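You operate a simulated robot arm through the tools that you are given. There is no shell and no other tool. Be economical: measure what you need, move in short steps, check, and stop when the job is done.

The job below is to be done with a simulated robot arm. You get a single attempt, and the scene is never put back.

## Task
Smooth the green piece on the edge stone, rinse it, blot it dry and lay it in the rack.
Fine: Rinse it in the blue tray, blot it on the felt pad.
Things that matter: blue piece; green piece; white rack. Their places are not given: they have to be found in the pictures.

It is judged by the outcome, as a careful person would: the job done as asked, and still so three seconds after it is handed in. It fails if anything else is knocked over, pushed out of place, dropped, spilled or broken.

## Robot
A 7-joint arm with a two-finger parallel gripper, fixed in place. Base frame: the origin is at the foot of the arm, x ahead of it, y to its left, z up; the work surface is at about z = 903. Lengths are in mm, angles in degrees, forces in N, time in s.
With the tool pointing down near the work surface it reaches from about 300 to 680 mm from the base axis. Its first joint turns from -66.0 to 66.0 degrees. Payload 1.57 kg.
The TCP is the grasp point between the finger pads, 30 mm short of the fingertips. In the tool frame z runs along the fingers and y along their closing line. The gripper opens to 110 mm. The fingers are 24 mm wide and 12 mm thick; the gripper's body (48 by 112 mm) begins 78 mm behind the TCP.
Orientation is that of the tool frame in the base frame, as [roll, pitch, yaw] about the fixed x, y, z axes, in that order (R = Rz(yaw) Ry(pitch) Rx(roll)). With the fingers straight down and closing along the base's y, the tool's x points along the base's -x, its y along +y and its z along -z.

## Interface
- The arm moves only by the tool servo_tool. Its arguments are lists of equal length, an entry for each row: "dr": the turn, a rotation vector about the tool's x, y, z in units of 4 degrees (1.0 is 4 degrees), a list of three; "delta_pos": the shift along the tool's x, y, z in units of 20 mm (1.0 is 20 mm), a list of three; "grip": the opening, from 0 (shut) to 1 (fully open). In form: {"dr": [[ax, ay, az], ...], "delta_pos": [[tx, ty, tz], ...], "grip": [grip, ...]}. A call has 1 to 12 rows; each row shifts and turns the commanded pose from where the row before left it, along the tool's axes as they then stand. A call with a number of a shift or a turn outside -1 to 1 is refused whole. Rows are played at 5 a second. More than 50 mm and 8.6 degrees between two rows, or a gripper value outside its range, and nothing of the call is played. Where a pose cannot be reached the arm comes as near as it can. A force on the tool above 40 N (or 10 N above the force at the start of the call, whichever is more), or a blocked arm, ends the call early, and 0.2 s more pass. Each finger travels about 108 mm/s and halts on what it meets, pressing with about 43 N; the grip force reading is that of the motor and also rises with nothing between the fingers. The clock runs only during rows and for 0.2 s after the last one: add rows that do not move to give the fingers time. The reply holds the time, the measured pose of the TCP, the force on the tool along the base axes, the opening and the grip force, in the units named above and with some noise, with the torque about the TCP (base axes, N m) and any sound that the robot's microphone picked up.
- Cameras (640 x 400 px; columns grow to the right, rows downward): "scene" is fixed at [156.9, -387.4, 1399.2]; the picture's right is [0.83, -0.56, 0.00], its down [-0.35, -0.52, -0.78] and it looks along [0.43, 0.65, -0.63] (base axes); focal length 342 px, centre (320, 200). "wrist" rides on the gripper at [70, 16, -141] in the tool frame; the picture's right is [-0.23, 0.97, 0.00], its down [-0.86, -0.20, -0.48] and it looks along [-0.47, -0.11, 0.88] (tool axes); focal length 222 px, centre (320, 200).
- get_image(camera): a new picture of that camera. It takes no simulated time.
- locate(camera, pixels): for up to 12 pixels [column, row] of the newest picture of that camera ("zoom" is the newest enlarged one), the place [x, y, z] in the base frame of the surface seen there, good to about 2 mm. It takes no simulated time.
- enlarge(camera, box): a new picture of the part [left, top, right, bottom] of that camera's present view, enlarged. It takes no simulated time.
- finish_job(): hands the job in; it is judged then, once.

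Keep the steps short. Do not move on a guess: measure, check each grasp and each placing, and mend mistakes. In all there are 80 turns and 54 pictures (those below and enlarged ones count). Leave the gripper open and the arm clear of the work at the hand-in unless told otherwise, and finish with a single line.

The tools are called after "Request:" as name(argument=value, ...) on one line, values as JSON. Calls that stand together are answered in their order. servo_tool: Moves the arm, as the interface text tells. Its arguments: {"type":"object","properties":{"dr":{"type":"array"},"delta_pos":{"type":"array"},"grip":{"type":"array"}},"required":["dr","delta_pos","grip"]} The other tools are called the same way: get_image (camera) takes a picture; locate (camera, pixels) gives the place of the surface under pixels of a picture; enlarge (camera, box) takes an enlarged picture of a part of a camera's view; finish_job () hands the job in.

At the start:

```text
time: 0.0
tool_pos: [401.5, -13.8, 1148.9]
tool_rot: [-180.0, -0.1, 180.0]
force: [0.3, -0.5, -0.2]
torque: [0.01, 0.0, -0.01]
gripper_width: 109.9
gripper_force: 0.0
```

scene: 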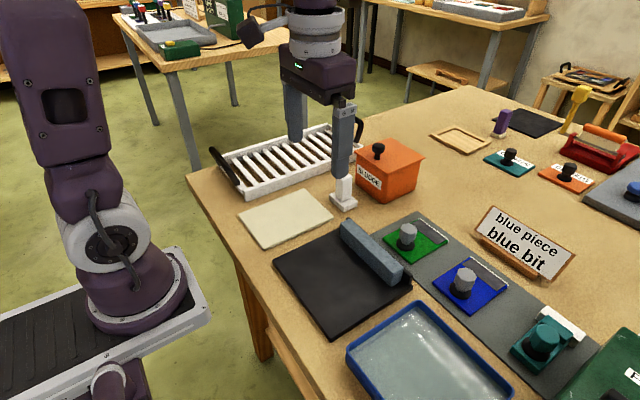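
wrist: 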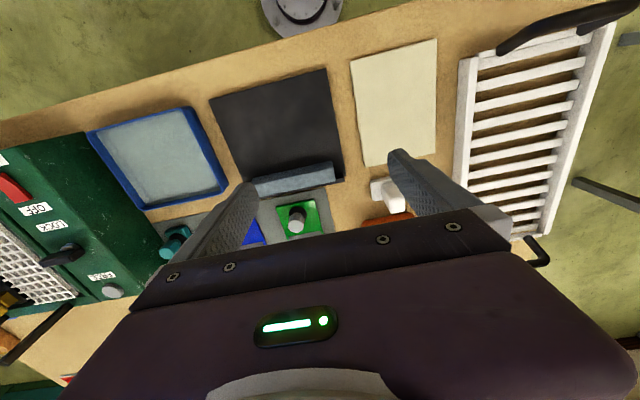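

The scene shows a green piece with a grey knob near (405,240), a stone bar near (372,252), the blue tray near (430,355), a cream pad near (285,218) and the white rack near (290,158). I'll enlarge these areas for detail.

Request:
enlarge(camera="scene", box=[340, 190, 600, 390])

Request:
enlarge(camera="scene", box=[200, 110, 440, 340])

Request:
locate(camera="scene", pixels=[[407, 228], [408, 245], [383, 238], [412, 258], [447, 242], [420, 222], [345, 223], [400, 275], [408, 282], [373, 262], [276, 262], [334, 335]])

Request:
locate(camera="scene", pixels=[[348, 352], [420, 303], [512, 392], [430, 350], [240, 217], [312, 190], [332, 215], [267, 248], [222, 160], [240, 193], [360, 158], [330, 130]])

```text
2.00 times, centred on (470, 290) of scene
```

zoom: 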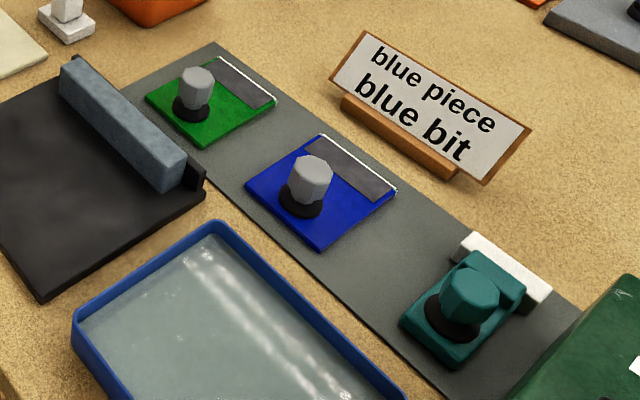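

```text
1.74 times, centred on (320, 225) of scene
```

zoom: 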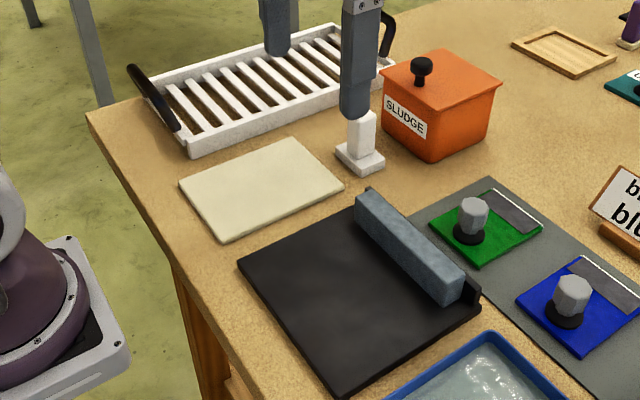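

```text
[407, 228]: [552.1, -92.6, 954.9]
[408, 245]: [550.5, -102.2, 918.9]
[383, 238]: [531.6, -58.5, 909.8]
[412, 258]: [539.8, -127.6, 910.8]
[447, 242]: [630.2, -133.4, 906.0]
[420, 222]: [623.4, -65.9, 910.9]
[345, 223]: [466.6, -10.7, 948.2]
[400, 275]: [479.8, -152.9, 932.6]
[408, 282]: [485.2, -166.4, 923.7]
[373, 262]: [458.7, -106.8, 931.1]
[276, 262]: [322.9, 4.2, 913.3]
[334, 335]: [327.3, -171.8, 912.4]
```

```text
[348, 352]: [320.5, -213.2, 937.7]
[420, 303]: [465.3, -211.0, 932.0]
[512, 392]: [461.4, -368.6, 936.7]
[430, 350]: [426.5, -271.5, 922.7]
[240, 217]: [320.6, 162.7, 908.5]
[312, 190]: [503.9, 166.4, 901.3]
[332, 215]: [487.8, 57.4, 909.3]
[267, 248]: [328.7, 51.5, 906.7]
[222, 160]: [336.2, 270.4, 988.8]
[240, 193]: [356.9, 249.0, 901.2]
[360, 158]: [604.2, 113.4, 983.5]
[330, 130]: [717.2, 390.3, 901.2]
```

I can make out a plate with a knob and a grey strip with a white edge facing +x. The stone bar stands along the +x end of the black slab. Next I'll check the wrist view closely for the bar's face, the pad and the rack.

Request:
enlarge(camera="wrist", box=[80, 60, 360, 250])

Request:
enlarge(camera="wrist", box=[340, 0, 640, 270])

Request:
locate(camera="wrist", pixels=[[465, 60], [458, 180], [545, 230], [590, 40], [615, 30], [525, 112], [525, 122], [510, 160], [540, 150], [570, 60], [570, 85], [575, 75]])

Request:
enlarge(camera="scene", box=[480, 60, 640, 210])

```text
2.11 times, centred on (220, 155) of wrist
```

zoom: 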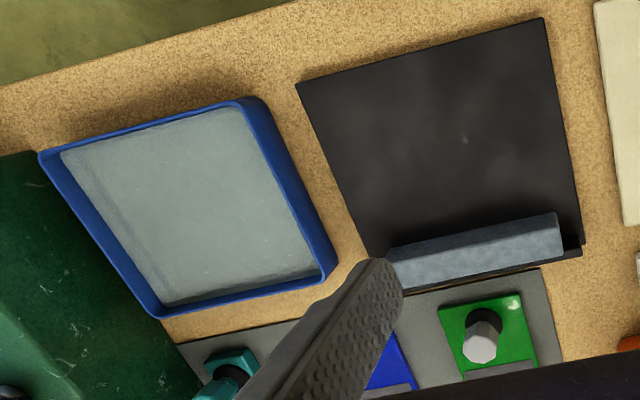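

```text
1.48 times, centred on (490, 135) of wrist
```

zoom: 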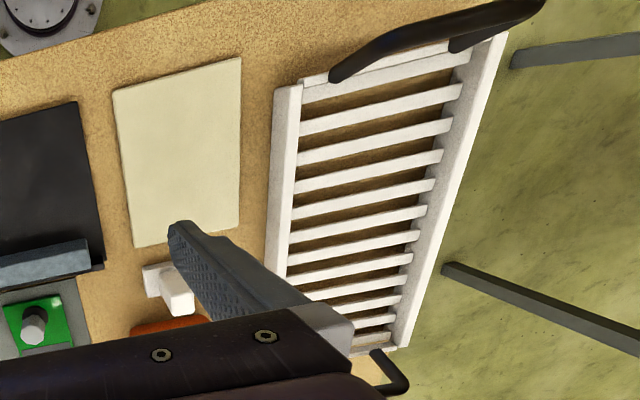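

```text
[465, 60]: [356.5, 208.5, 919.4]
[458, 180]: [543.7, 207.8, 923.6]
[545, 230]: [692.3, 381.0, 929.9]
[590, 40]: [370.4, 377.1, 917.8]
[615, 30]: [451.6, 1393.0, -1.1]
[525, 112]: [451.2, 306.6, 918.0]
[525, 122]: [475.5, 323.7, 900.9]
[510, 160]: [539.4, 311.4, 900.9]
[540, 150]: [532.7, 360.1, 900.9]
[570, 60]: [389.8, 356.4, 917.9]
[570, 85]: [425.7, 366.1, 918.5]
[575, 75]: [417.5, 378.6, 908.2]
```

```text
2.67 times, centred on (560, 135) of scene
```

zoom: 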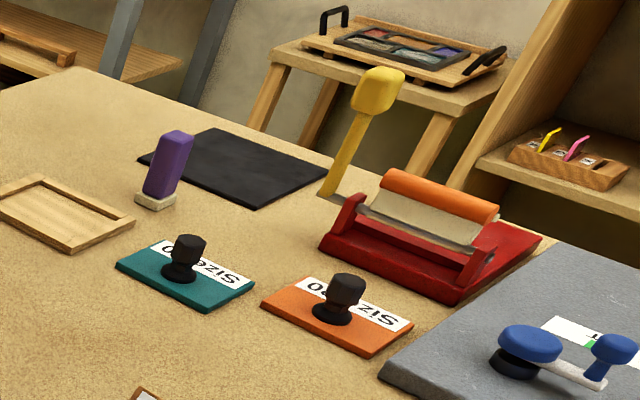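

Rack slats run along y with tops near z 918, and the rims span y≈208–380. I'll get close-ups of the green piece and the stone to measure them accurately.

Request:
enlarge(camera="scene", box=[370, 200, 460, 270])

Request:
locate(camera="scene", pixels=[[384, 235], [411, 256], [447, 237], [420, 216], [443, 228], [410, 236], [413, 226], [402, 226], [403, 249], [430, 245], [425, 225], [377, 240]])

Request:
locate(camera="scene", pixels=[[342, 232], [343, 240], [360, 250], [385, 278], [388, 285], [360, 228], [375, 241], [350, 222], [400, 263], [330, 270], [345, 300], [370, 290]])

```text
5.71 times, centred on (415, 235) of scene
```

zoom: 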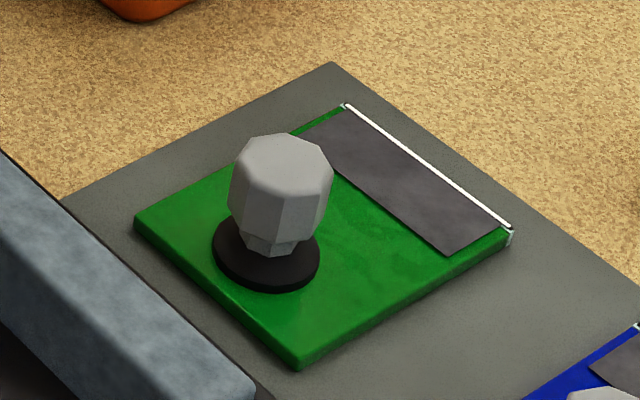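

```text
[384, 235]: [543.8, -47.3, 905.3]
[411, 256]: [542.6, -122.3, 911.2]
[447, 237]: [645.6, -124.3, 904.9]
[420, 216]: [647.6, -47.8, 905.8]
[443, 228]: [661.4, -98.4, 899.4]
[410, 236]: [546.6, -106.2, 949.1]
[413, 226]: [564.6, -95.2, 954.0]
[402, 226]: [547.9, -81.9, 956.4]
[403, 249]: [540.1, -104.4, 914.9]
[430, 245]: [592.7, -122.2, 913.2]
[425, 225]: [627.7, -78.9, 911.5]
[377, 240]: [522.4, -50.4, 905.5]
```

```text
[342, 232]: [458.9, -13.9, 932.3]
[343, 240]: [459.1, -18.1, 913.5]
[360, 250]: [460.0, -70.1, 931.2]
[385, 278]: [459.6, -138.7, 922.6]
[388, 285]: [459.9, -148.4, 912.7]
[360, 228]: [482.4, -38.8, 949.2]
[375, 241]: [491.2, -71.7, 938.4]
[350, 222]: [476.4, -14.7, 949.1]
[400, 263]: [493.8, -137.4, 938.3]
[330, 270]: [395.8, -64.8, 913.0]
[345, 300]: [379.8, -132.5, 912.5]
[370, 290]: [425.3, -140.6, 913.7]
```

The bar face is at x≈459 and the slab top at z≈913. Now the precise plate corners and knob edges from the zoom picture.

Request:
locate(camera="zoom", pixels=[[142, 216], [298, 356], [507, 231], [343, 108], [285, 165], [240, 165], [322, 178], [270, 145], [280, 185], [265, 280], [400, 160], [390, 200]])

Request:
locate(camera="zoom", pixels=[[390, 270], [220, 330], [460, 180], [300, 260], [510, 238], [300, 366], [420, 288], [280, 245], [235, 260], [310, 280], [255, 240], [250, 210]])

```text
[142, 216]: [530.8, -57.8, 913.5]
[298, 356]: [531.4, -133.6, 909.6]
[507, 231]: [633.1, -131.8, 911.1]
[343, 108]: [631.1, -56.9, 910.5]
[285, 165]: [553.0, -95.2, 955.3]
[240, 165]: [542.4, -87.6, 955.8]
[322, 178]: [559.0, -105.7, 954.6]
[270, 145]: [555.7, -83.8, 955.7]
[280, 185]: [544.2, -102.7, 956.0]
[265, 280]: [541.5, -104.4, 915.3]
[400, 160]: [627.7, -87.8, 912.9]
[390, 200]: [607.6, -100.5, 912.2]
```

```text
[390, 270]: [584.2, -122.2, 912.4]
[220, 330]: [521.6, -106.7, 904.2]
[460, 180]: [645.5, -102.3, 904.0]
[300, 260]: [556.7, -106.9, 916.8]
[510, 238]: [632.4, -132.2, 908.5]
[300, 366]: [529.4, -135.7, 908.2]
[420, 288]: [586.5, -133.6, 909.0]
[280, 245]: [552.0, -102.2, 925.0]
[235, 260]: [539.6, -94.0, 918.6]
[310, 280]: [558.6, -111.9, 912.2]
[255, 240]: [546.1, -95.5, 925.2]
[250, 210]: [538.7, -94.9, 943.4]
```

Plate measures x 531–632, y −133…−57, z 905–912. The knob is centred at (553,−95) with its top at 955, about 26 mm wide. I'll move above it with the gripper partly open, then descend partway.

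Request:
servo_tool(dr=[[0, 0, 0], [0, 0, 0], [0, 0, 0], [0, 0, 0], [0, 0, 0], [0, 0, 0], [0, 0, 0], [0, 0, 0], [0, 0, 0], [0, 0, 0], [0, 0, 0], [0, 0, 0]], delta_pos=[[-0.947, -0.507, 0], [-0.947, -0.507, 0], [-0.947, -0.507, 0], [-0.947, -0.507, 0], [-0.947, -0.507, 0], [-0.947, -0.507, 0], [-0.947, -0.507, 0], [-0.947, -0.507, 0], [0, 0, 1], [0, 0, 1], [0, 0, 1], [0, 0, 1]], grip=[0.6, 0.6, 0.6, 0.6, 0.6, 0.6, 0.6, 0.6, 0.6, 0.6, 0.6, 0.6])

Request:
get_image(camera="scene")

Request:
get_image(camera="wrist")

```text
time: 2.6
tool_pos: [553.0, -94.6, 1067.6]
tool_rot: [-180.0, 0.0, -179.9]
force: [0.4, -0.1, -0.8]
torque: [-0.01, -0.03, 0.0]
gripper_width: 66.2
gripper_force: 0.1
```

```text
45 pictures are left
```

scene: 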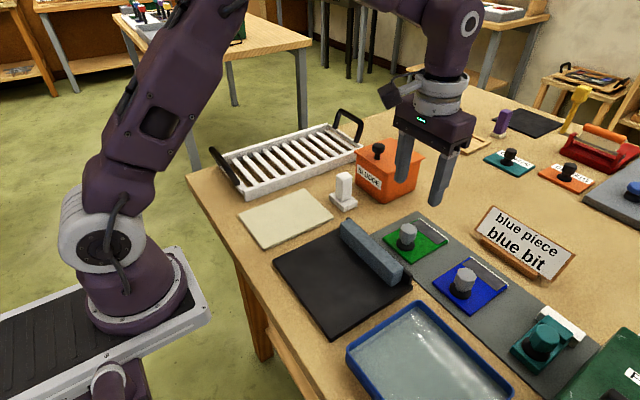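

```text
44 pictures are left
```

wrist: 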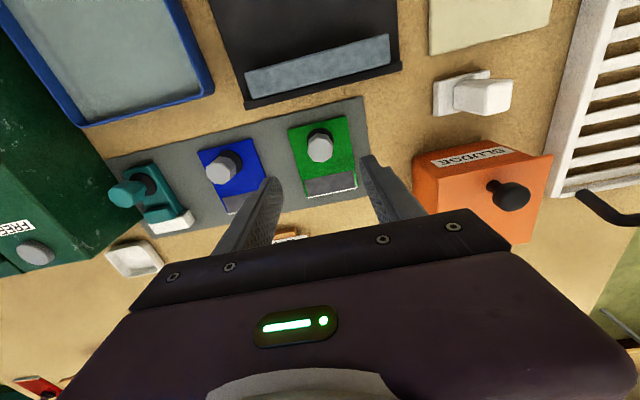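

The gripper is lined up over the green knob at (320,145). Before descending I'll check how close the sludge box and sign are, and measure the rack now that it's in view.

Request:
locate(camera="scene", pixels=[[392, 202], [413, 185], [385, 175], [378, 150], [498, 240], [472, 235], [345, 180], [240, 192], [358, 150], [225, 155], [325, 127], [290, 160]])

Request:
servo_tool(dr=[[0, 0, 0], [0, 0, 0], [0, 0, 0]], delta_pos=[[0, 0, 1], [0, 0, 1], [0, 0, 1]], grip=[0.6, 0.6, 0.6])

Request:
enlarge(camera="scene", box=[340, 150, 500, 270])

```text
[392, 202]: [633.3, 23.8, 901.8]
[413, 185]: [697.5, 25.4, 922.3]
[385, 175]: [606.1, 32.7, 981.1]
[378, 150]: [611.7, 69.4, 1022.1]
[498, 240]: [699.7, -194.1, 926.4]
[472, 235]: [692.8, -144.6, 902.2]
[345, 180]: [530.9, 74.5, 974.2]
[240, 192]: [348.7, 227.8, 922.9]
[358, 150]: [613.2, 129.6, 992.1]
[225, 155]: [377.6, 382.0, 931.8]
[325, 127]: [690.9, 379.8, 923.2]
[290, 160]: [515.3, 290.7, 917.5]
```

```text
time: 3.4
tool_pos: [555.1, -94.7, 1007.1]
tool_rot: [-180.0, 0.1, -180.0]
force: [-0.6, -0.2, 0.1]
torque: [0.0, 0.0, 0.04]
gripper_width: 66.1
gripper_force: 0.1
```

```text
3.33 times, centred on (420, 210) of scene
```

zoom: 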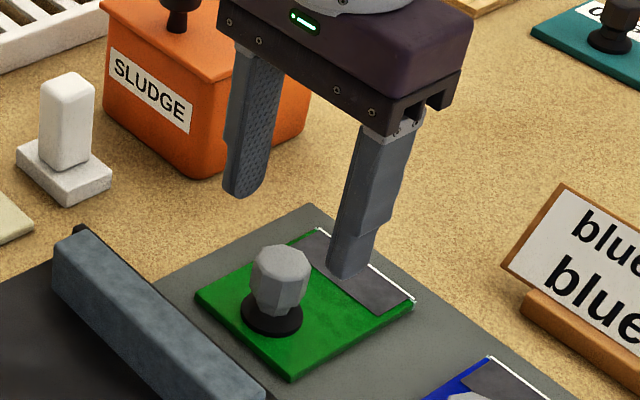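

The path is clear (sludge box y≥24, sign x≥690). I'll descend to z≈949 and stop to look before closing.

Request:
servo_tool(dr=[[0, 0, 0], [0, 0, 0], [0, 0, 0], [0, 0, 0]], delta_pos=[[0.1, 0, 0.9], [0, 0, 0.9], [0, 0, 0.7], [0, 0, 0.4]], grip=[0.6, 0.6, 0.6, 0.6])

Request:
enlarge(camera="scene", box=[360, 180, 480, 270])

```text
time: 4.4
tool_pos: [551.1, -93.9, 950.4]
tool_rot: [-180.0, 0.0, -179.9]
force: [-0.4, 0.6, 0.6]
torque: [-0.01, -0.01, -0.02]
gripper_width: 65.9
gripper_force: 0.0
```

```text
4.44 times, centred on (420, 225) of scene
```

zoom: 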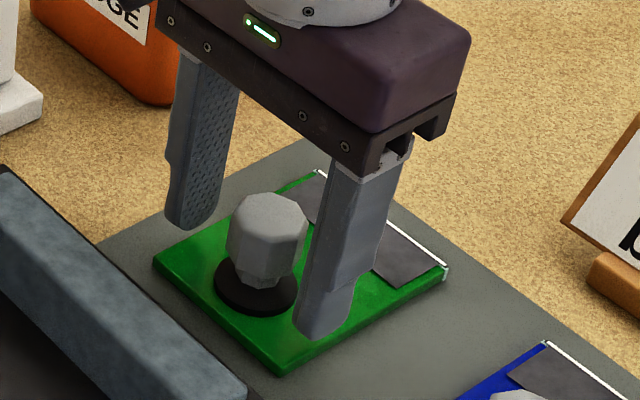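

The fingers straddle the knob, with tips just above the plate. Closing now, with time to settle.

Request:
servo_tool(dr=[[0, 0, 0], [0, 0, 0], [0, 0, 0], [0, 0, 0], [0, 0, 0]], delta_pos=[[0, 0, 0], [0, 0, 0], [0, 0, 0], [0, 0, 0], [0, 0, 0]], grip=[0.3, 0, 0, 0, 0])

Request:
enlarge(camera="scene", box=[360, 180, 480, 270])

```text
time: 5.6
tool_pos: [551.2, -94.1, 949.6]
tool_rot: [-180.0, -0.1, -180.0]
force: [-0.2, -0.6, -0.6]
torque: [0.01, 0.03, -0.01]
gripper_width: 31.5
gripper_force: 24.8
```

```text
4.44 times, centred on (420, 225) of scene
```

zoom: 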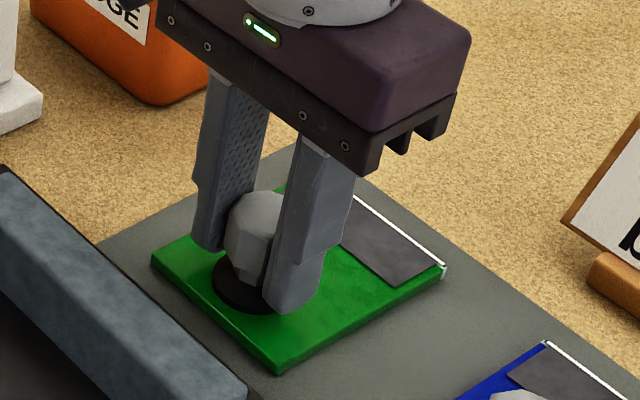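

Gripped at 31.5 mm. Lifting 90 mm and checking the hold.

Request:
servo_tool(dr=[[0, 0, 0], [0, 0, 0], [0, 0, 0], [0, 0, 0], [0, 0, 0], [0, 0, 0]], delta_pos=[[0, 0, -0.3], [0, 0, -0.6], [0, 0, -0.9], [0, 0, -0.9], [0, 0, -0.9], [0, 0, -0.9]], grip=[0, 0, 0, 0, 0, 0])

Request:
enlarge(camera="scene", box=[340, 120, 500, 240])

Request:
get_image(camera="wrist")

```text
time: 7.0
tool_pos: [551.7, -94.2, 1041.0]
tool_rot: [-180.0, 0.1, -179.8]
force: [-0.3, -0.4, -2.3]
torque: [-0.04, 0.01, 0.0]
gripper_width: 31.4
gripper_force: 25.3
```

```text
3.33 times, centred on (420, 180) of scene
```

zoom: 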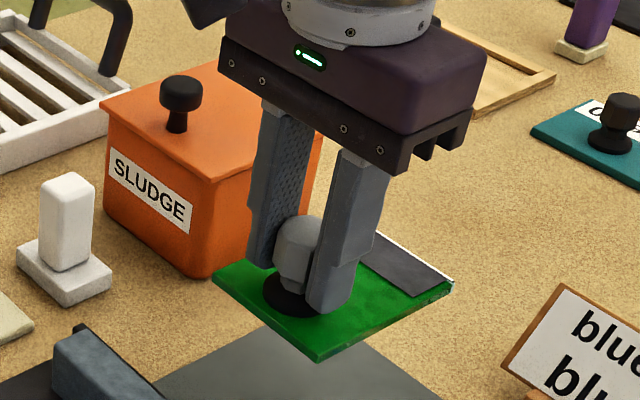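

```text
39 pictures are left
```

wrist: 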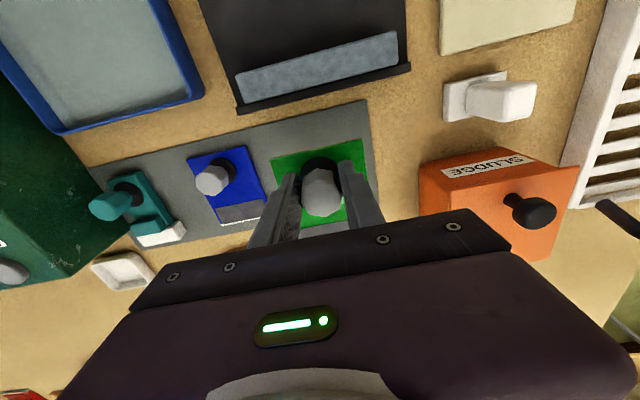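

The piece hangs level in a firm hold. I'll carry it over the bar to above the slab at TCP (370,−80), which leaves its edge about 9 mm short of the bar.

Request:
servo_tool(dr=[[0, 0, 0], [0, 0, 0], [0, 0, 0], [0, 0, 0], [0, 0, 0], [0, 0, 0], [0, 0, 0], [0, 0, 0], [0, 0, 0], [0, 0, 0], [0, 0, 0]], delta_pos=[[0.9085, 0.07, 0], [0.9085, 0.07, 0], [0.9085, 0.07, 0], [0.9085, 0.07, 0], [0.9085, 0.07, 0], [0.9085, 0.07, 0], [0.9085, 0.07, 0], [0.9085, 0.07, 0], [0.9085, 0.07, 0], [0.9085, 0.07, 0], [0, 0, 0]], grip=[0, 0, 0, 0, 0, 0, 0, 0, 0, 0, 0])

Request:
enlarge(camera="scene", box=[240, 170, 440, 330])

```text
time: 9.4
tool_pos: [370.9, -79.4, 1041.3]
tool_rot: [-180.0, 0.0, 179.9]
force: [0.2, -0.3, -2.2]
torque: [-0.01, 0.02, -0.03]
gripper_width: 31.4
gripper_force: 24.8
```

```text
2.50 times, centred on (340, 250) of scene
```

zoom: 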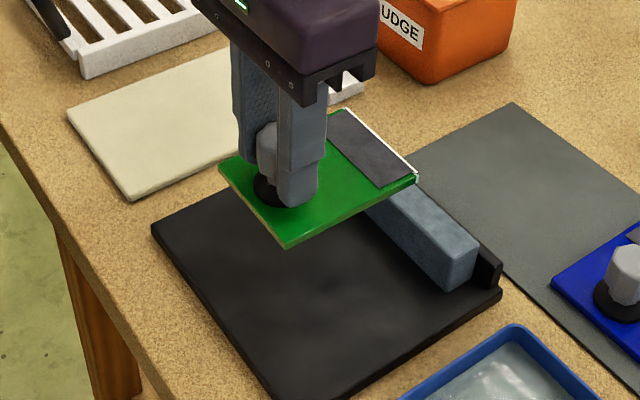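

Measuring the held edge against the bar face before lowering.

Request:
locate(camera="zoom", pixels=[[346, 111], [414, 175], [415, 182], [380, 145], [290, 240], [224, 170], [400, 215], [465, 270]])

Request:
servo_tool(dr=[[0, 0, 0], [0, 0, 0], [0, 0, 0]], delta_pos=[[0.3, 0, 0.8], [0, 0, 0.8], [0, 0, 0.8]], grip=[0, 0, 0])

```text
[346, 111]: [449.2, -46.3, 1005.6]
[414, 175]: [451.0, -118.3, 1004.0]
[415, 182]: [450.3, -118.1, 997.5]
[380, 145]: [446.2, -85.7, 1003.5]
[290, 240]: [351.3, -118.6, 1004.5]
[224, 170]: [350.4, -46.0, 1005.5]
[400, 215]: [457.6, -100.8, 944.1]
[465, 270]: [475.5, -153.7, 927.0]
```

```text
time: 10.2
tool_pos: [364.5, -80.4, 993.3]
tool_rot: [180.0, 0.2, 179.9]
force: [0.6, -0.3, -1.9]
torque: [0.01, 0.09, 0.0]
gripper_width: 31.6
gripper_force: 25.0
```

Edge is at TCP x+80 and the plate bottom at TCP z−45, so it should touch the slab near TCP 958. Lowering gently.

Request:
servo_tool(dr=[[0, 0, 0], [0, 0, 0], [0, 0, 0], [0, 0, 0], [0, 0, 0]], delta_pos=[[0, 0, 0.7], [0, 0, 0.6], [0, 0, 0.3], [0, 0, 0.1], [0, 0, 0]], grip=[0, 0, 0, 0, 0])

Request:
enlarge(camera="scene", box=[260, 200, 420, 320])

```text
time: 11.4
tool_pos: [364.2, -80.2, 958.9]
tool_rot: [-179.9, 0.2, 179.9]
force: [-0.7, 0.4, 14.4]
torque: [0.14, 0.09, 0.05]
gripper_width: 31.3
gripper_force: 25.5
```

```text
3.33 times, centred on (340, 260) of scene
```

zoom: 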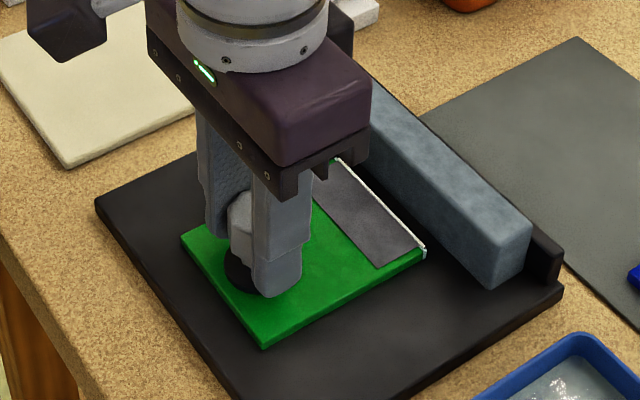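

It's resting on the slab with about 14 N. I'll ease up slightly and advance toward the bar until I feel light contact.

Request:
servo_tool(dr=[[0, 0, 0], [0, 0, 0], [0, 0, 0], [0, 0, 0]], delta_pos=[[0, 0, -0.03], [-0.3, 0, 0], [-0.3, 0, 0], [-0.1, 0, 0]], grip=[0, 0, 0, 0])

```text
time: 12.4
tool_pos: [376.3, -80.0, 959.3]
tool_rot: [180.0, -0.2, -180.0]
force: [-11.7, -2.5, 3.2]
torque: [-0.25, 0.12, 0.14]
gripper_width: 31.6
gripper_force: 25.2
```

The reading of Fx ≈ −12 N suggests the edge touches the bar. I'll confirm by picture.

Request:
enlarge(camera="scene", box=[310, 210, 410, 285])

```text
5.33 times, centred on (360, 248) of scene
```

zoom: 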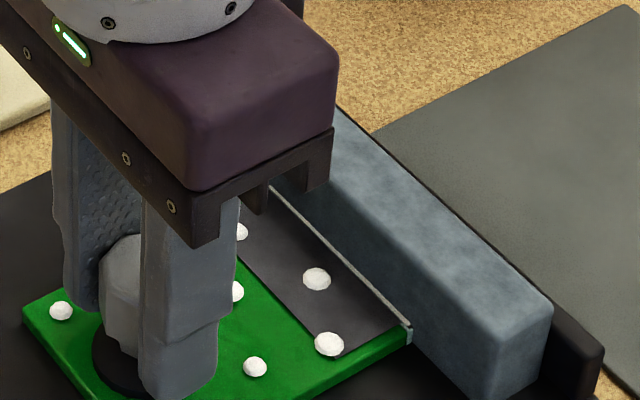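

The edge touches the bar; white grit specks have appeared and the white edge is greying, so this is the right action. I'll rub along the bar, staying within its length.

Request:
servo_tool(dr=[[0, 0, 0], [0, 0, 0], [0, 0, 0], [0, 0, 0], [0, 0, 0], [0, 0, 0], [0, 0, 0], [0, 0, 0], [0, 0, 0], [0, 0, 0], [0, 0, 0], [0, 0, 0]], delta_pos=[[0, 0.4, 0], [0, 0.4, 0], [0, 0.4, 0], [0, -0.4, 0], [0, -0.4, 0], [0, -0.4, 0], [0, -0.4, 0], [0, -0.4, 0], [0, -0.4, 0], [0, 0.4, 0], [0, 0.4, 0], [0, 0.4, 0]], grip=[0, 0, 0, 0, 0, 0, 0, 0, 0, 0, 0, 0])

Request:
enlarge(camera="scene", box=[310, 210, 410, 285])

```text
time: 15.0
tool_pos: [376.9, -80.0, 960.6]
tool_rot: [-180.0, 0.1, 180.0]
force: [-0.6, 0.9, -1.9]
torque: [0.01, 0.04, -0.01]
gripper_width: 31.3
gripper_force: 25.0
```

```text
5.33 times, centred on (360, 248) of scene
```

zoom: 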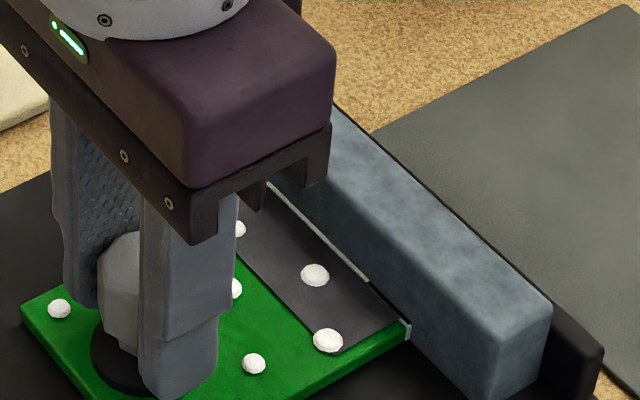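

The −y end of the edge is now smooth (dark) but the rest is still light, and the force has dropped to nil. I'll press in 2 mm more and rub again.

Request:
servo_tool(dr=[[0, 0, 0], [0, 0, 0]], delta_pos=[[-0.05, 0, 0.03], [-0.05, 0, 0]], grip=[0, 0])

```text
time: 15.6
tool_pos: [377.6, -79.9, 958.1]
tool_rot: [-180.0, -0.3, 179.9]
force: [-12.7, -0.8, 7.6]
torque: [-0.19, -0.19, 0.1]
gripper_width: 31.5
gripper_force: 25.6
```

Now Fx is −12.7 N. Rubbing with that pressure.

Request:
servo_tool(dr=[[0, 0, 0], [0, 0, 0], [0, 0, 0], [0, 0, 0], [0, 0, 0], [0, 0, 0], [0, 0, 0], [0, 0, 0], [0, 0, 0], [0, 0, 0], [0, 0, 0], [0, 0, 0]], delta_pos=[[0, 0.4, 0], [0, 0.4, 0], [0, 0.4, 0], [0, -0.4, 0], [0, -0.4, 0], [0, -0.4, 0], [0, -0.4, 0], [0, -0.4, 0], [0, -0.4, 0], [0, 0.4, 0], [0, 0.4, 0], [0, 0.4, 0]], grip=[0, 0, 0, 0, 0, 0, 0, 0, 0, 0, 0, 0])

Request:
enlarge(camera="scene", box=[310, 210, 410, 285])

```text
time: 18.2
tool_pos: [376.8, -81.1, 958.5]
tool_rot: [180.0, 0.0, 180.0]
force: [-10.9, -3.5, 0.4]
torque: [-0.18, 0.29, -0.08]
gripper_width: 31.2
gripper_force: 25.6
```

```text
5.33 times, centred on (360, 248) of scene
```

zoom: 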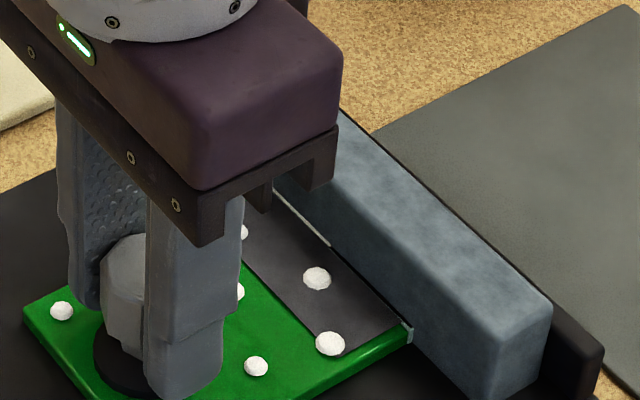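

The smooth part has grown to about half the edge. Continuing to rub.

Request:
servo_tool(dr=[[0, 0, 0], [0, 0, 0], [0, 0, 0], [0, 0, 0], [0, 0, 0], [0, 0, 0], [0, 0, 0], [0, 0, 0], [0, 0, 0], [0, 0, 0], [0, 0, 0], [0, 0, 0]], delta_pos=[[-0.02, 0.4, 0], [0, 0.4, 0], [0, 0.4, 0], [0, -0.4, 0], [0, -0.4, 0], [0, -0.4, 0], [0, -0.4, 0], [0, -0.4, 0], [0, -0.4, 0], [0, 0.4, 0], [0, 0.4, 0], [0, 0.4, 0]], grip=[0, 0, 0, 0, 0, 0, 0, 0, 0, 0, 0, 0])

Request:
enlarge(camera="scene", box=[310, 210, 410, 285])

```text
time: 20.8
tool_pos: [379.4, -79.8, 959.7]
tool_rot: [179.9, 0.0, 179.9]
force: [-11.0, -4.2, -2.2]
torque: [-0.2, 0.51, -0.07]
gripper_width: 31.3
gripper_force: 24.6
```

```text
5.33 times, centred on (360, 248) of scene
```

zoom: 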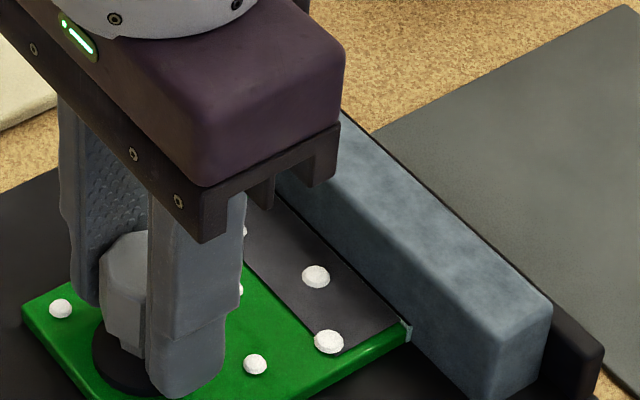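

The visible edge is now all dark. One more pass for certainty, then back away and inspect the hidden end.

Request:
servo_tool(dr=[[0, 0, 0], [0, 0, 0], [0, 0, 0], [0, 0, 0], [0, 0, 0], [0, 0, 0], [0, 0, 0], [0, 0, 0], [0, 0, 0], [0, 0, 0], [0, 0, 0], [0, 0, 0]], delta_pos=[[0, 0.4, 0], [0, 0.4, 0], [0, 0.4, 0], [0, -0.4, 0], [0, -0.4, 0], [0, -0.4, 0], [0, -0.4, 0], [0, -0.4, 0], [0, -0.4, 0], [0, 0.4, 0], [0, 0.4, 0], [0, 0.4, 0]], grip=[0, 0, 0, 0, 0, 0, 0, 0, 0, 0, 0, 0])

Request:
servo_tool(dr=[[0, 0, 0], [0, 0, 0], [0, 0, 0], [0, 0, 0], [0, 0, 0], [0, 0, 0], [0, 0, 0]], delta_pos=[[0.4, 0, -0.1], [0, 0, -0.7], [0, 0, -0.9], [0, 0, -0.9], [0, 0, -0.9], [0, 0, -0.6], [0, 0, 0]], grip=[0, 0, 0, 0, 0, 0, 0])

Request:
enlarge(camera="scene", box=[280, 180, 400, 270])

```text
time: 23.4
tool_pos: [379.5, -80.8, 957.5]
tool_rot: [-180.0, 0.0, -180.0]
force: [-9.9, -6.6, 7.7]
torque: [-0.22, -0.34, -0.11]
gripper_width: 31.6
gripper_force: 25.4
```

```text
time: 25.0
tool_pos: [371.9, -80.7, 1041.3]
tool_rot: [-180.0, 0.0, -180.0]
force: [0.2, 0.4, -1.9]
torque: [-0.02, 0.04, 0.02]
gripper_width: 31.7
gripper_force: 25.0
```

```text
4.44 times, centred on (340, 225) of scene
```

zoom: 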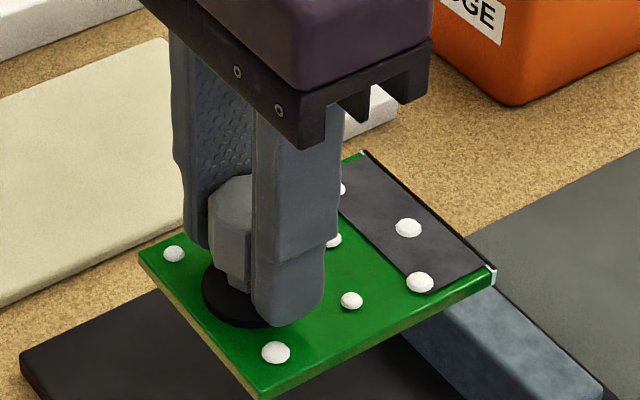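

The full edge looks dark, with small pale marks at its ends. I'll take a tight look at those.

Request:
enlarge(camera="scene", box=[340, 210, 380, 235])

Request:
locate(camera="scene", pixels=[[350, 352], [420, 303], [510, 392], [400, 340], [450, 345], [440, 380], [400, 320], [470, 370], [365, 345], [415, 312]])

Request:
get_image(camera="wrist")

```text
16.00 times, centred on (360, 222) of scene
```

zoom: 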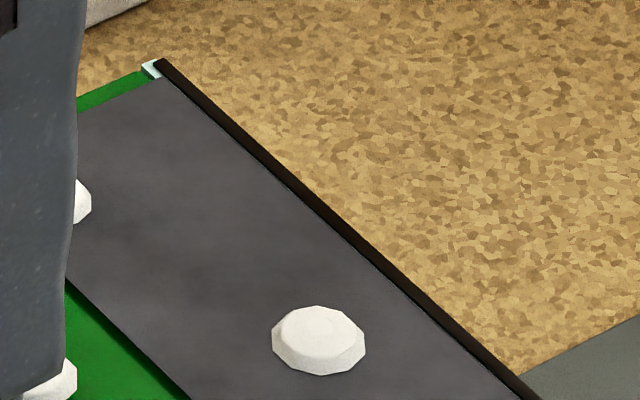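

```text
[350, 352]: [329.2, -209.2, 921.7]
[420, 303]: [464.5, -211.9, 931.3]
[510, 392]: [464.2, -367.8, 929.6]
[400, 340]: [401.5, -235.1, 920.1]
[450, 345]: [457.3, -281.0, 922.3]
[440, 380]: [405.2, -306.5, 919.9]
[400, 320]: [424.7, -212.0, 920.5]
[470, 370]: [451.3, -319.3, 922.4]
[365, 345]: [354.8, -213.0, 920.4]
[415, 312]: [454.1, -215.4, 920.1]
```

```text
30 pictures are left
```

wrist: 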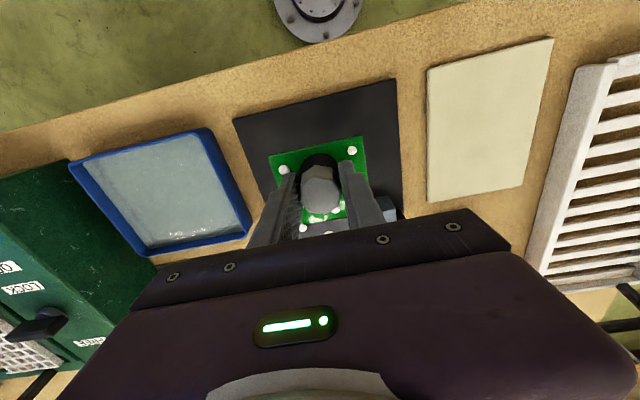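

The edge is cleanly smoothed, and the pale tips are end caps. Next is the tray: measuring its rim and the green machine beside it in the wrist picture.

Request:
locate(camera="wrist", pixels=[[72, 163], [209, 130], [248, 234], [150, 253], [80, 165], [203, 136], [238, 228], [160, 165], [60, 170], [140, 262], [150, 248], [120, 255]])

Request:
locate(camera="wrist", pixels=[[428, 70], [553, 40], [525, 187], [428, 200], [485, 120], [575, 70], [525, 265], [560, 200], [600, 150], [620, 200], [590, 230], [560, 275]])

```text
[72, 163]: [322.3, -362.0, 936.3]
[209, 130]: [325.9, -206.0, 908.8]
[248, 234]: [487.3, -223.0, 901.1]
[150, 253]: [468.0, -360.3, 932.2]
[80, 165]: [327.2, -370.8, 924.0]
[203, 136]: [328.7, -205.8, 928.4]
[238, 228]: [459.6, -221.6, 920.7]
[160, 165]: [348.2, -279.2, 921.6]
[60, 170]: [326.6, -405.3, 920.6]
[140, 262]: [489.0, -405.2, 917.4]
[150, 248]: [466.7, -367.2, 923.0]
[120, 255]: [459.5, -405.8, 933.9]
```

```text
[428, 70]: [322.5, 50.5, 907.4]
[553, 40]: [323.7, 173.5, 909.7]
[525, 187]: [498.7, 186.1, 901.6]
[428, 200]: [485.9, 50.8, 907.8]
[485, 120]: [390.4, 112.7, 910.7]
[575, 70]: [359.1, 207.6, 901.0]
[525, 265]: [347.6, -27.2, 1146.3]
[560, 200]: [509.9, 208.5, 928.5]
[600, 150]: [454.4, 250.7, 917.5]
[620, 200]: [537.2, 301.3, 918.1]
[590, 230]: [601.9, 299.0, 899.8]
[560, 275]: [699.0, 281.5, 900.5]
```

Tray inner area is about x 328–462, y −364…−211, rim 937, water 921. Target TCP is (366,−287). Carrying the piece there at height.

Request:
servo_tool(dr=[[0, 0, 0], [0, 0, 0], [0, 0, 0], [0, 0, 0], [0, 0, 0], [0, 0, 0], [0, 0, 0], [0, 0, 0], [0, 0, 0], [0, 0, 0], [0, 0, 0], [0, 0, 0]], delta_pos=[[0.03, -0.938, 0], [0.03, -0.938, 0], [0.03, -0.938, 0], [0.03, -0.938, 0], [0.03, -0.938, 0], [0.03, -0.938, 0], [0.03, -0.938, 0], [0.03, -0.938, 0], [0.03, -0.938, 0], [0.03, -0.938, 0], [0, -0.938, 0], [0, 0, 0]], grip=[0, 0, 0, 0, 0, 0, 0, 0, 0, 0, 0, 0])

Request:
get_image(camera="scene")

```text
time: 27.6
tool_pos: [364.8, -286.7, 1041.0]
tool_rot: [180.0, 0.0, 180.0]
force: [-0.5, 0.4, -2.5]
torque: [0.02, 0.05, 0.0]
gripper_width: 31.5
gripper_force: 25.5
```

```text
29 pictures are left
```

scene: 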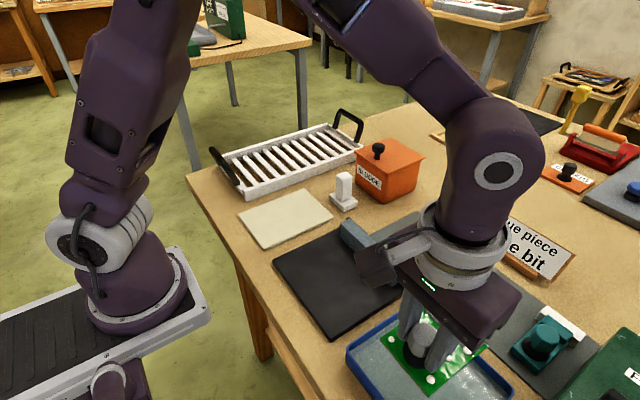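

The piece is over the tray. Lowering to just under the rim, then slowly into the water.

Request:
servo_tool(dr=[[0, 0, 0], [0, 0, 0], [0, 0, 0], [0, 0, 0], [0, 0, 0], [0, 0, 0], [0, 0, 0], [0, 0, 0]], delta_pos=[[0, 0, 0.8], [0, 0, 0.8], [0, 0, 0.8], [0, 0, 0.7], [0, 0, 0.4], [0, 0, 0.3], [0, 0, 0.3], [0, 0, 0]], grip=[0, 0, 0, 0, 0, 0, 0, 0])

Request:
enlarge(camera="scene", box=[340, 290, 520, 400])

```text
time: 29.4
tool_pos: [365.2, -286.3, 958.7]
tool_rot: [-179.9, 0.0, 180.0]
force: [-1.0, -0.2, -2.1]
torque: [-0.01, 0.03, 0.01]
gripper_width: 31.3
gripper_force: 24.8
```

```text
3.56 times, centred on (430, 345) of scene
```

zoom: 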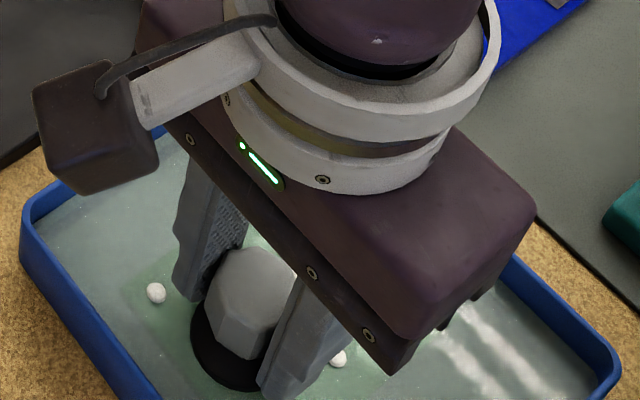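

The plate is under water and specks just show. Going 4 mm deeper, then swishing gently.

Request:
servo_tool(dr=[[0, 0, 0], [0, 0, 0], [0, 0, 0]], delta_pos=[[0, 0, 0.1], [0, 0, 0.1], [0, 0, 0]], grip=[0, 0, 0])

Request:
servo_tool(dr=[[0, 0, 0], [0, 0, 0], [0, 0, 0], [0, 0, 0], [0, 0, 0], [0, 0, 0], [0, 0, 0], [0, 0, 0], [0, 0, 0], [0, 0, 0], [0, 0, 0], [0, 0, 0]], delta_pos=[[0, 0.4, 0], [0, 0.4, 0], [0, -0.4, 0], [0, -0.4, 0], [0, -0.4, 0], [0, -0.4, 0], [0, 0.4, 0], [0, 0.4, 0], [0, 0.4, 0], [0, 0.4, 0], [0, -0.4, 0], [0, -0.4, 0]], grip=[0, 0, 0, 0, 0, 0, 0, 0, 0, 0, 0, 0])

Request:
enlarge(camera="scene", box=[340, 290, 520, 400])

```text
time: 30.2
tool_pos: [365.2, -287.1, 955.1]
tool_rot: [-179.9, 0.0, 180.0]
force: [0.3, 0.5, -1.9]
torque: [0.02, 0.03, 0.01]
gripper_width: 31.4
gripper_force: 24.9
```

```text
time: 32.8
tool_pos: [365.2, -287.8, 953.8]
tool_rot: [179.9, 0.0, -179.9]
force: [0.7, -0.4, -1.7]
torque: [0.0, 0.07, 0.02]
gripper_width: 31.3
gripper_force: 24.6
```

```text
3.56 times, centred on (430, 345) of scene
```

zoom: 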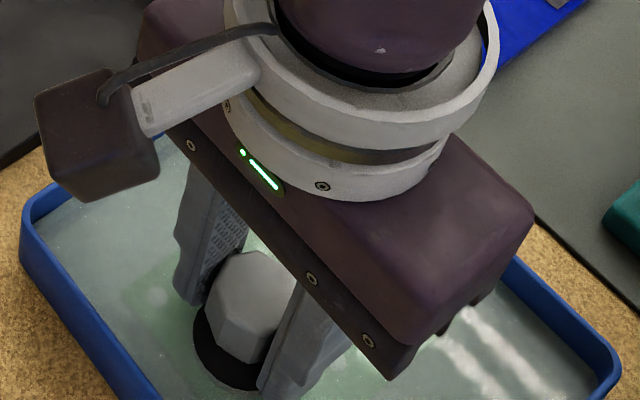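

No contact with the tray and the plate is fully submerged. One more swish, then a slow straight lift to see whether the specks are gone.

Request:
servo_tool(dr=[[0, 0, 0], [0, 0, 0], [0, 0, 0], [0, 0, 0], [0, 0, 0], [0, 0, 0], [0, 0, 0], [0, 0, 0], [0, 0, 0], [0, 0, 0], [0, 0, 0], [0, 0, 0]], delta_pos=[[0, 0.5, 0], [0, 0.5, 0], [0, -0.5, 0], [0, -0.5, 0], [0, -0.5, 0], [0, -0.5, 0], [0, 0.5, 0], [0, 0.5, 0], [0, 0.5, 0], [0, 0.5, 0], [0, -0.5, 0], [0, -0.5, 0]], grip=[0, 0, 0, 0, 0, 0, 0, 0, 0, 0, 0, 0])

Request:
servo_tool(dr=[[0, 0, 0], [0, 0, 0], [0, 0, 0], [0, 0, 0], [0, 0, 0], [0, 0, 0], [0, 0, 0], [0, 0, 0]], delta_pos=[[0, 0, -0.3], [0, 0, -0.4], [0, 0, -0.4], [0, 0, -0.6], [0, 0, -0.8], [0, 0, -0.9], [0, 0, -0.9], [0, 0, 0]], grip=[0, 0, 0, 0, 0, 0, 0, 0])

Request:
enlarge(camera="scene", box=[340, 260, 520, 400])

Request:
enlarge(camera="wrist", box=[220, 100, 420, 260])

```text
time: 35.4
tool_pos: [364.7, -287.2, 955.5]
tool_rot: [-179.9, 0.0, 180.0]
force: [0.3, 0.0, -1.2]
torque: [0.02, 0.04, 0.02]
gripper_width: 31.1
gripper_force: 25.1
```

```text
time: 37.2
tool_pos: [364.1, -287.3, 1040.6]
tool_rot: [-179.9, 0.0, -180.0]
force: [0.0, -0.1, -0.6]
torque: [-0.02, 0.05, -0.04]
gripper_width: 31.4
gripper_force: 25.1
```

```text
2.86 times, centred on (430, 330) of scene
```

zoom: 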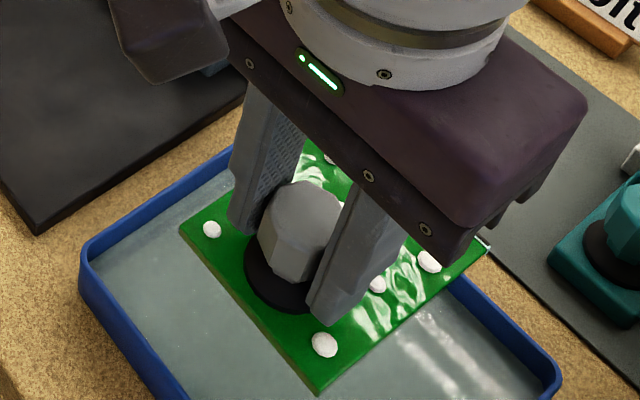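

```text
2.50 times, centred on (320, 180) of wrist
```

zoom: 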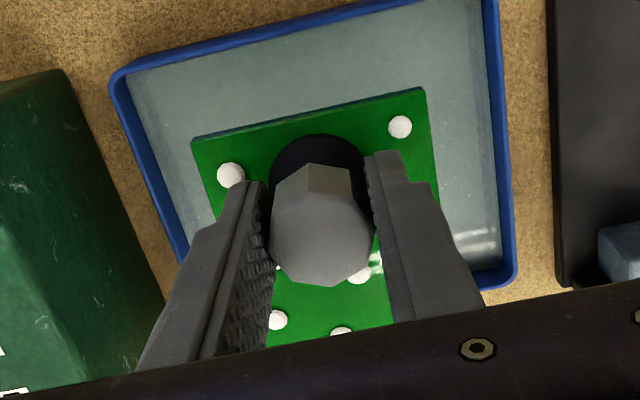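

The plate is wet but the specks remain, so it needs deeper and longer rinsing. Back in, to about 950 while watching force.

Request:
servo_tool(dr=[[0, 0, 0], [0, 0, 0], [0, 0, 0], [0, 0, 0], [0, 0, 0], [0, 0, 0], [0, 0, 0], [0, 0, 0], [0, 0, 0]], delta_pos=[[0, 0, 0.9], [0, 0, 0.9], [0, 0, 0.9], [0, 0, 0.6], [0, 0, 0.4], [0, 0, 0.4], [0, 0, 0.3], [0, 0, 0.1], [0, 0, 0]], grip=[0, 0, 0, 0, 0, 0, 0, 0, 0])

Request:
servo_tool(dr=[[0, 0, 0], [0, 0, 0], [0, 0, 0], [0, 0, 0], [0, 0, 0], [0, 0, 0], [0, 0, 0], [0, 0, 0], [0, 0, 0], [0, 0, 0], [0, 0, 0], [0, 0, 0]], delta_pos=[[0, 0.6, 0], [0, 0.6, 0], [0, -0.6, 0], [0, -0.6, 0], [0, -0.6, 0], [0, -0.6, 0], [0, 0.6, 0], [0, 0.6, 0], [0, 0.6, 0], [0, 0.6, 0], [0, -0.6, 0], [0, -0.6, 0]], grip=[0, 0, 0, 0, 0, 0, 0, 0, 0, 0, 0, 0])

Request:
enlarge(camera="wrist", box=[220, 100, 420, 260])

```text
time: 39.2
tool_pos: [366.6, -288.1, 950.5]
tool_rot: [180.0, 0.0, -179.9]
force: [0.4, 0.4, -1.8]
torque: [-0.01, 0.04, -0.01]
gripper_width: 31.3
gripper_force: 24.9
```

```text
time: 41.8
tool_pos: [365.7, -287.6, 950.0]
tool_rot: [179.9, 0.0, -179.9]
force: [-0.2, 0.0, -1.8]
torque: [0.0, 0.03, 0.01]
gripper_width: 31.3
gripper_force: 25.2
```

```text
2.50 times, centred on (320, 180) of wrist
```

zoom: 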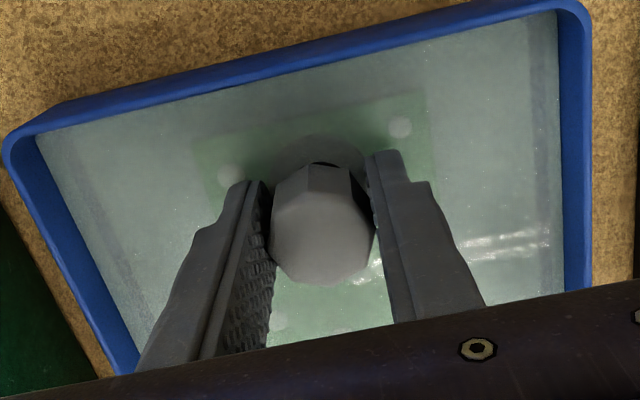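

The specks are still there under water. Longer, somewhat quicker strokes that stay inside the walls.

Request:
servo_tool(dr=[[0, 0, 0], [0, 0, 0], [0, 0, 0], [0, 0, 0], [0, 0, 0], [0, 0, 0], [0, 0, 0], [0, 0, 0], [0, 0, 0], [0, 0, 0], [0, 0, 0], [0, 0, 0]], delta_pos=[[0, 0.6, 0], [0, 0.7, 0], [0, -0.8, 0], [0, -0.9, 0], [0, -0.9, 0], [0, 0.8, 0], [0, 0.9, 0], [0, 0.9, 0], [0, -0.8, 0], [0, -0.9, 0], [0, -0.8, 0], [0, 1, 0]], grip=[0, 0, 0, 0, 0, 0, 0, 0, 0, 0, 0, 0])

Request:
servo_tool(dr=[[0, 0, 0], [0, 0, 0], [0, 0, 0], [0, 0, 0], [0, 0, 0], [0, 0, 0], [0, 0, 0], [0, 0, 0], [0, 0, 0], [0, 0, 0], [0, 0, 0], [0, 0, 0]], delta_pos=[[0, 0.7, 0], [0, 0.8, 0], [0, -0.8, 0], [0, -0.9, 0], [0, -0.9, 0], [0, 0.8, 0], [0, 0.9, 0], [0, 0.9, 0], [0, -0.8, 0], [0, -0.9, 0], [0, -0.8, 0], [0, 1, 0]], grip=[0, 0, 0, 0, 0, 0, 0, 0, 0, 0, 0, 0])

Request:
enlarge(camera="wrist", box=[220, 100, 420, 260])

```text
time: 44.4
tool_pos: [364.7, -292.3, 950.4]
tool_rot: [-180.0, 0.0, -179.9]
force: [0.2, -0.5, -1.8]
torque: [-0.01, 0.06, -0.03]
gripper_width: 31.4
gripper_force: 25.1
```

```text
time: 47.0
tool_pos: [365.4, -292.1, 950.8]
tool_rot: [179.9, -0.1, 180.0]
force: [-0.2, 0.6, -2.8]
torque: [-0.01, 0.04, -0.01]
gripper_width: 31.4
gripper_force: 24.5
```

```text
2.50 times, centred on (320, 180) of wrist
```

zoom: 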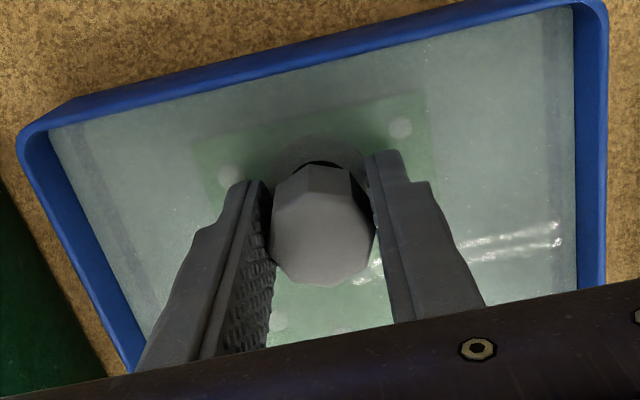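

Specks appear unchanged from above. Lifting out to count what remains.

Request:
servo_tool(dr=[[0, 0, 0], [0, 0, 0], [0, 0, 0], [0, 0, 0], [0, 0, 0], [0, 0, 0], [0, 0, 0], [0, 0, 0]], delta_pos=[[0, 0.25, -0.4], [0, 0, -0.4], [0, 0, -0.5], [0, 0, -0.6], [0, 0, -0.8], [0, 0, -0.9], [0, 0, -0.9], [0, 0, 0]], grip=[0, 0, 0, 0, 0, 0, 0, 0])

Request:
enlarge(camera="scene", box=[340, 260, 520, 400])

```text
time: 48.8
tool_pos: [364.3, -286.1, 1041.7]
tool_rot: [179.9, 0.0, -180.0]
force: [0.3, -0.9, -1.8]
torque: [0.03, 0.06, 0.01]
gripper_width: 31.3
gripper_force: 25.1
```

```text
2.86 times, centred on (430, 330) of scene
```

zoom: 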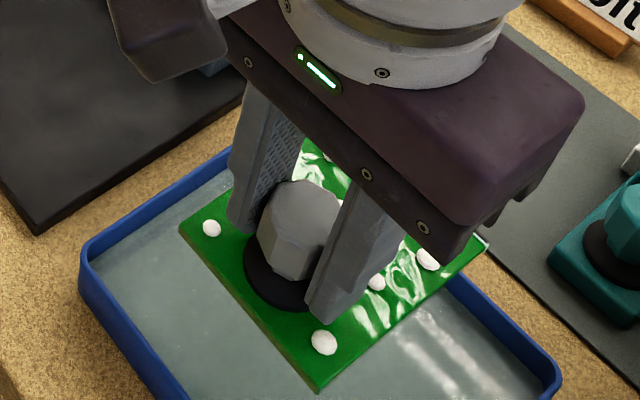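

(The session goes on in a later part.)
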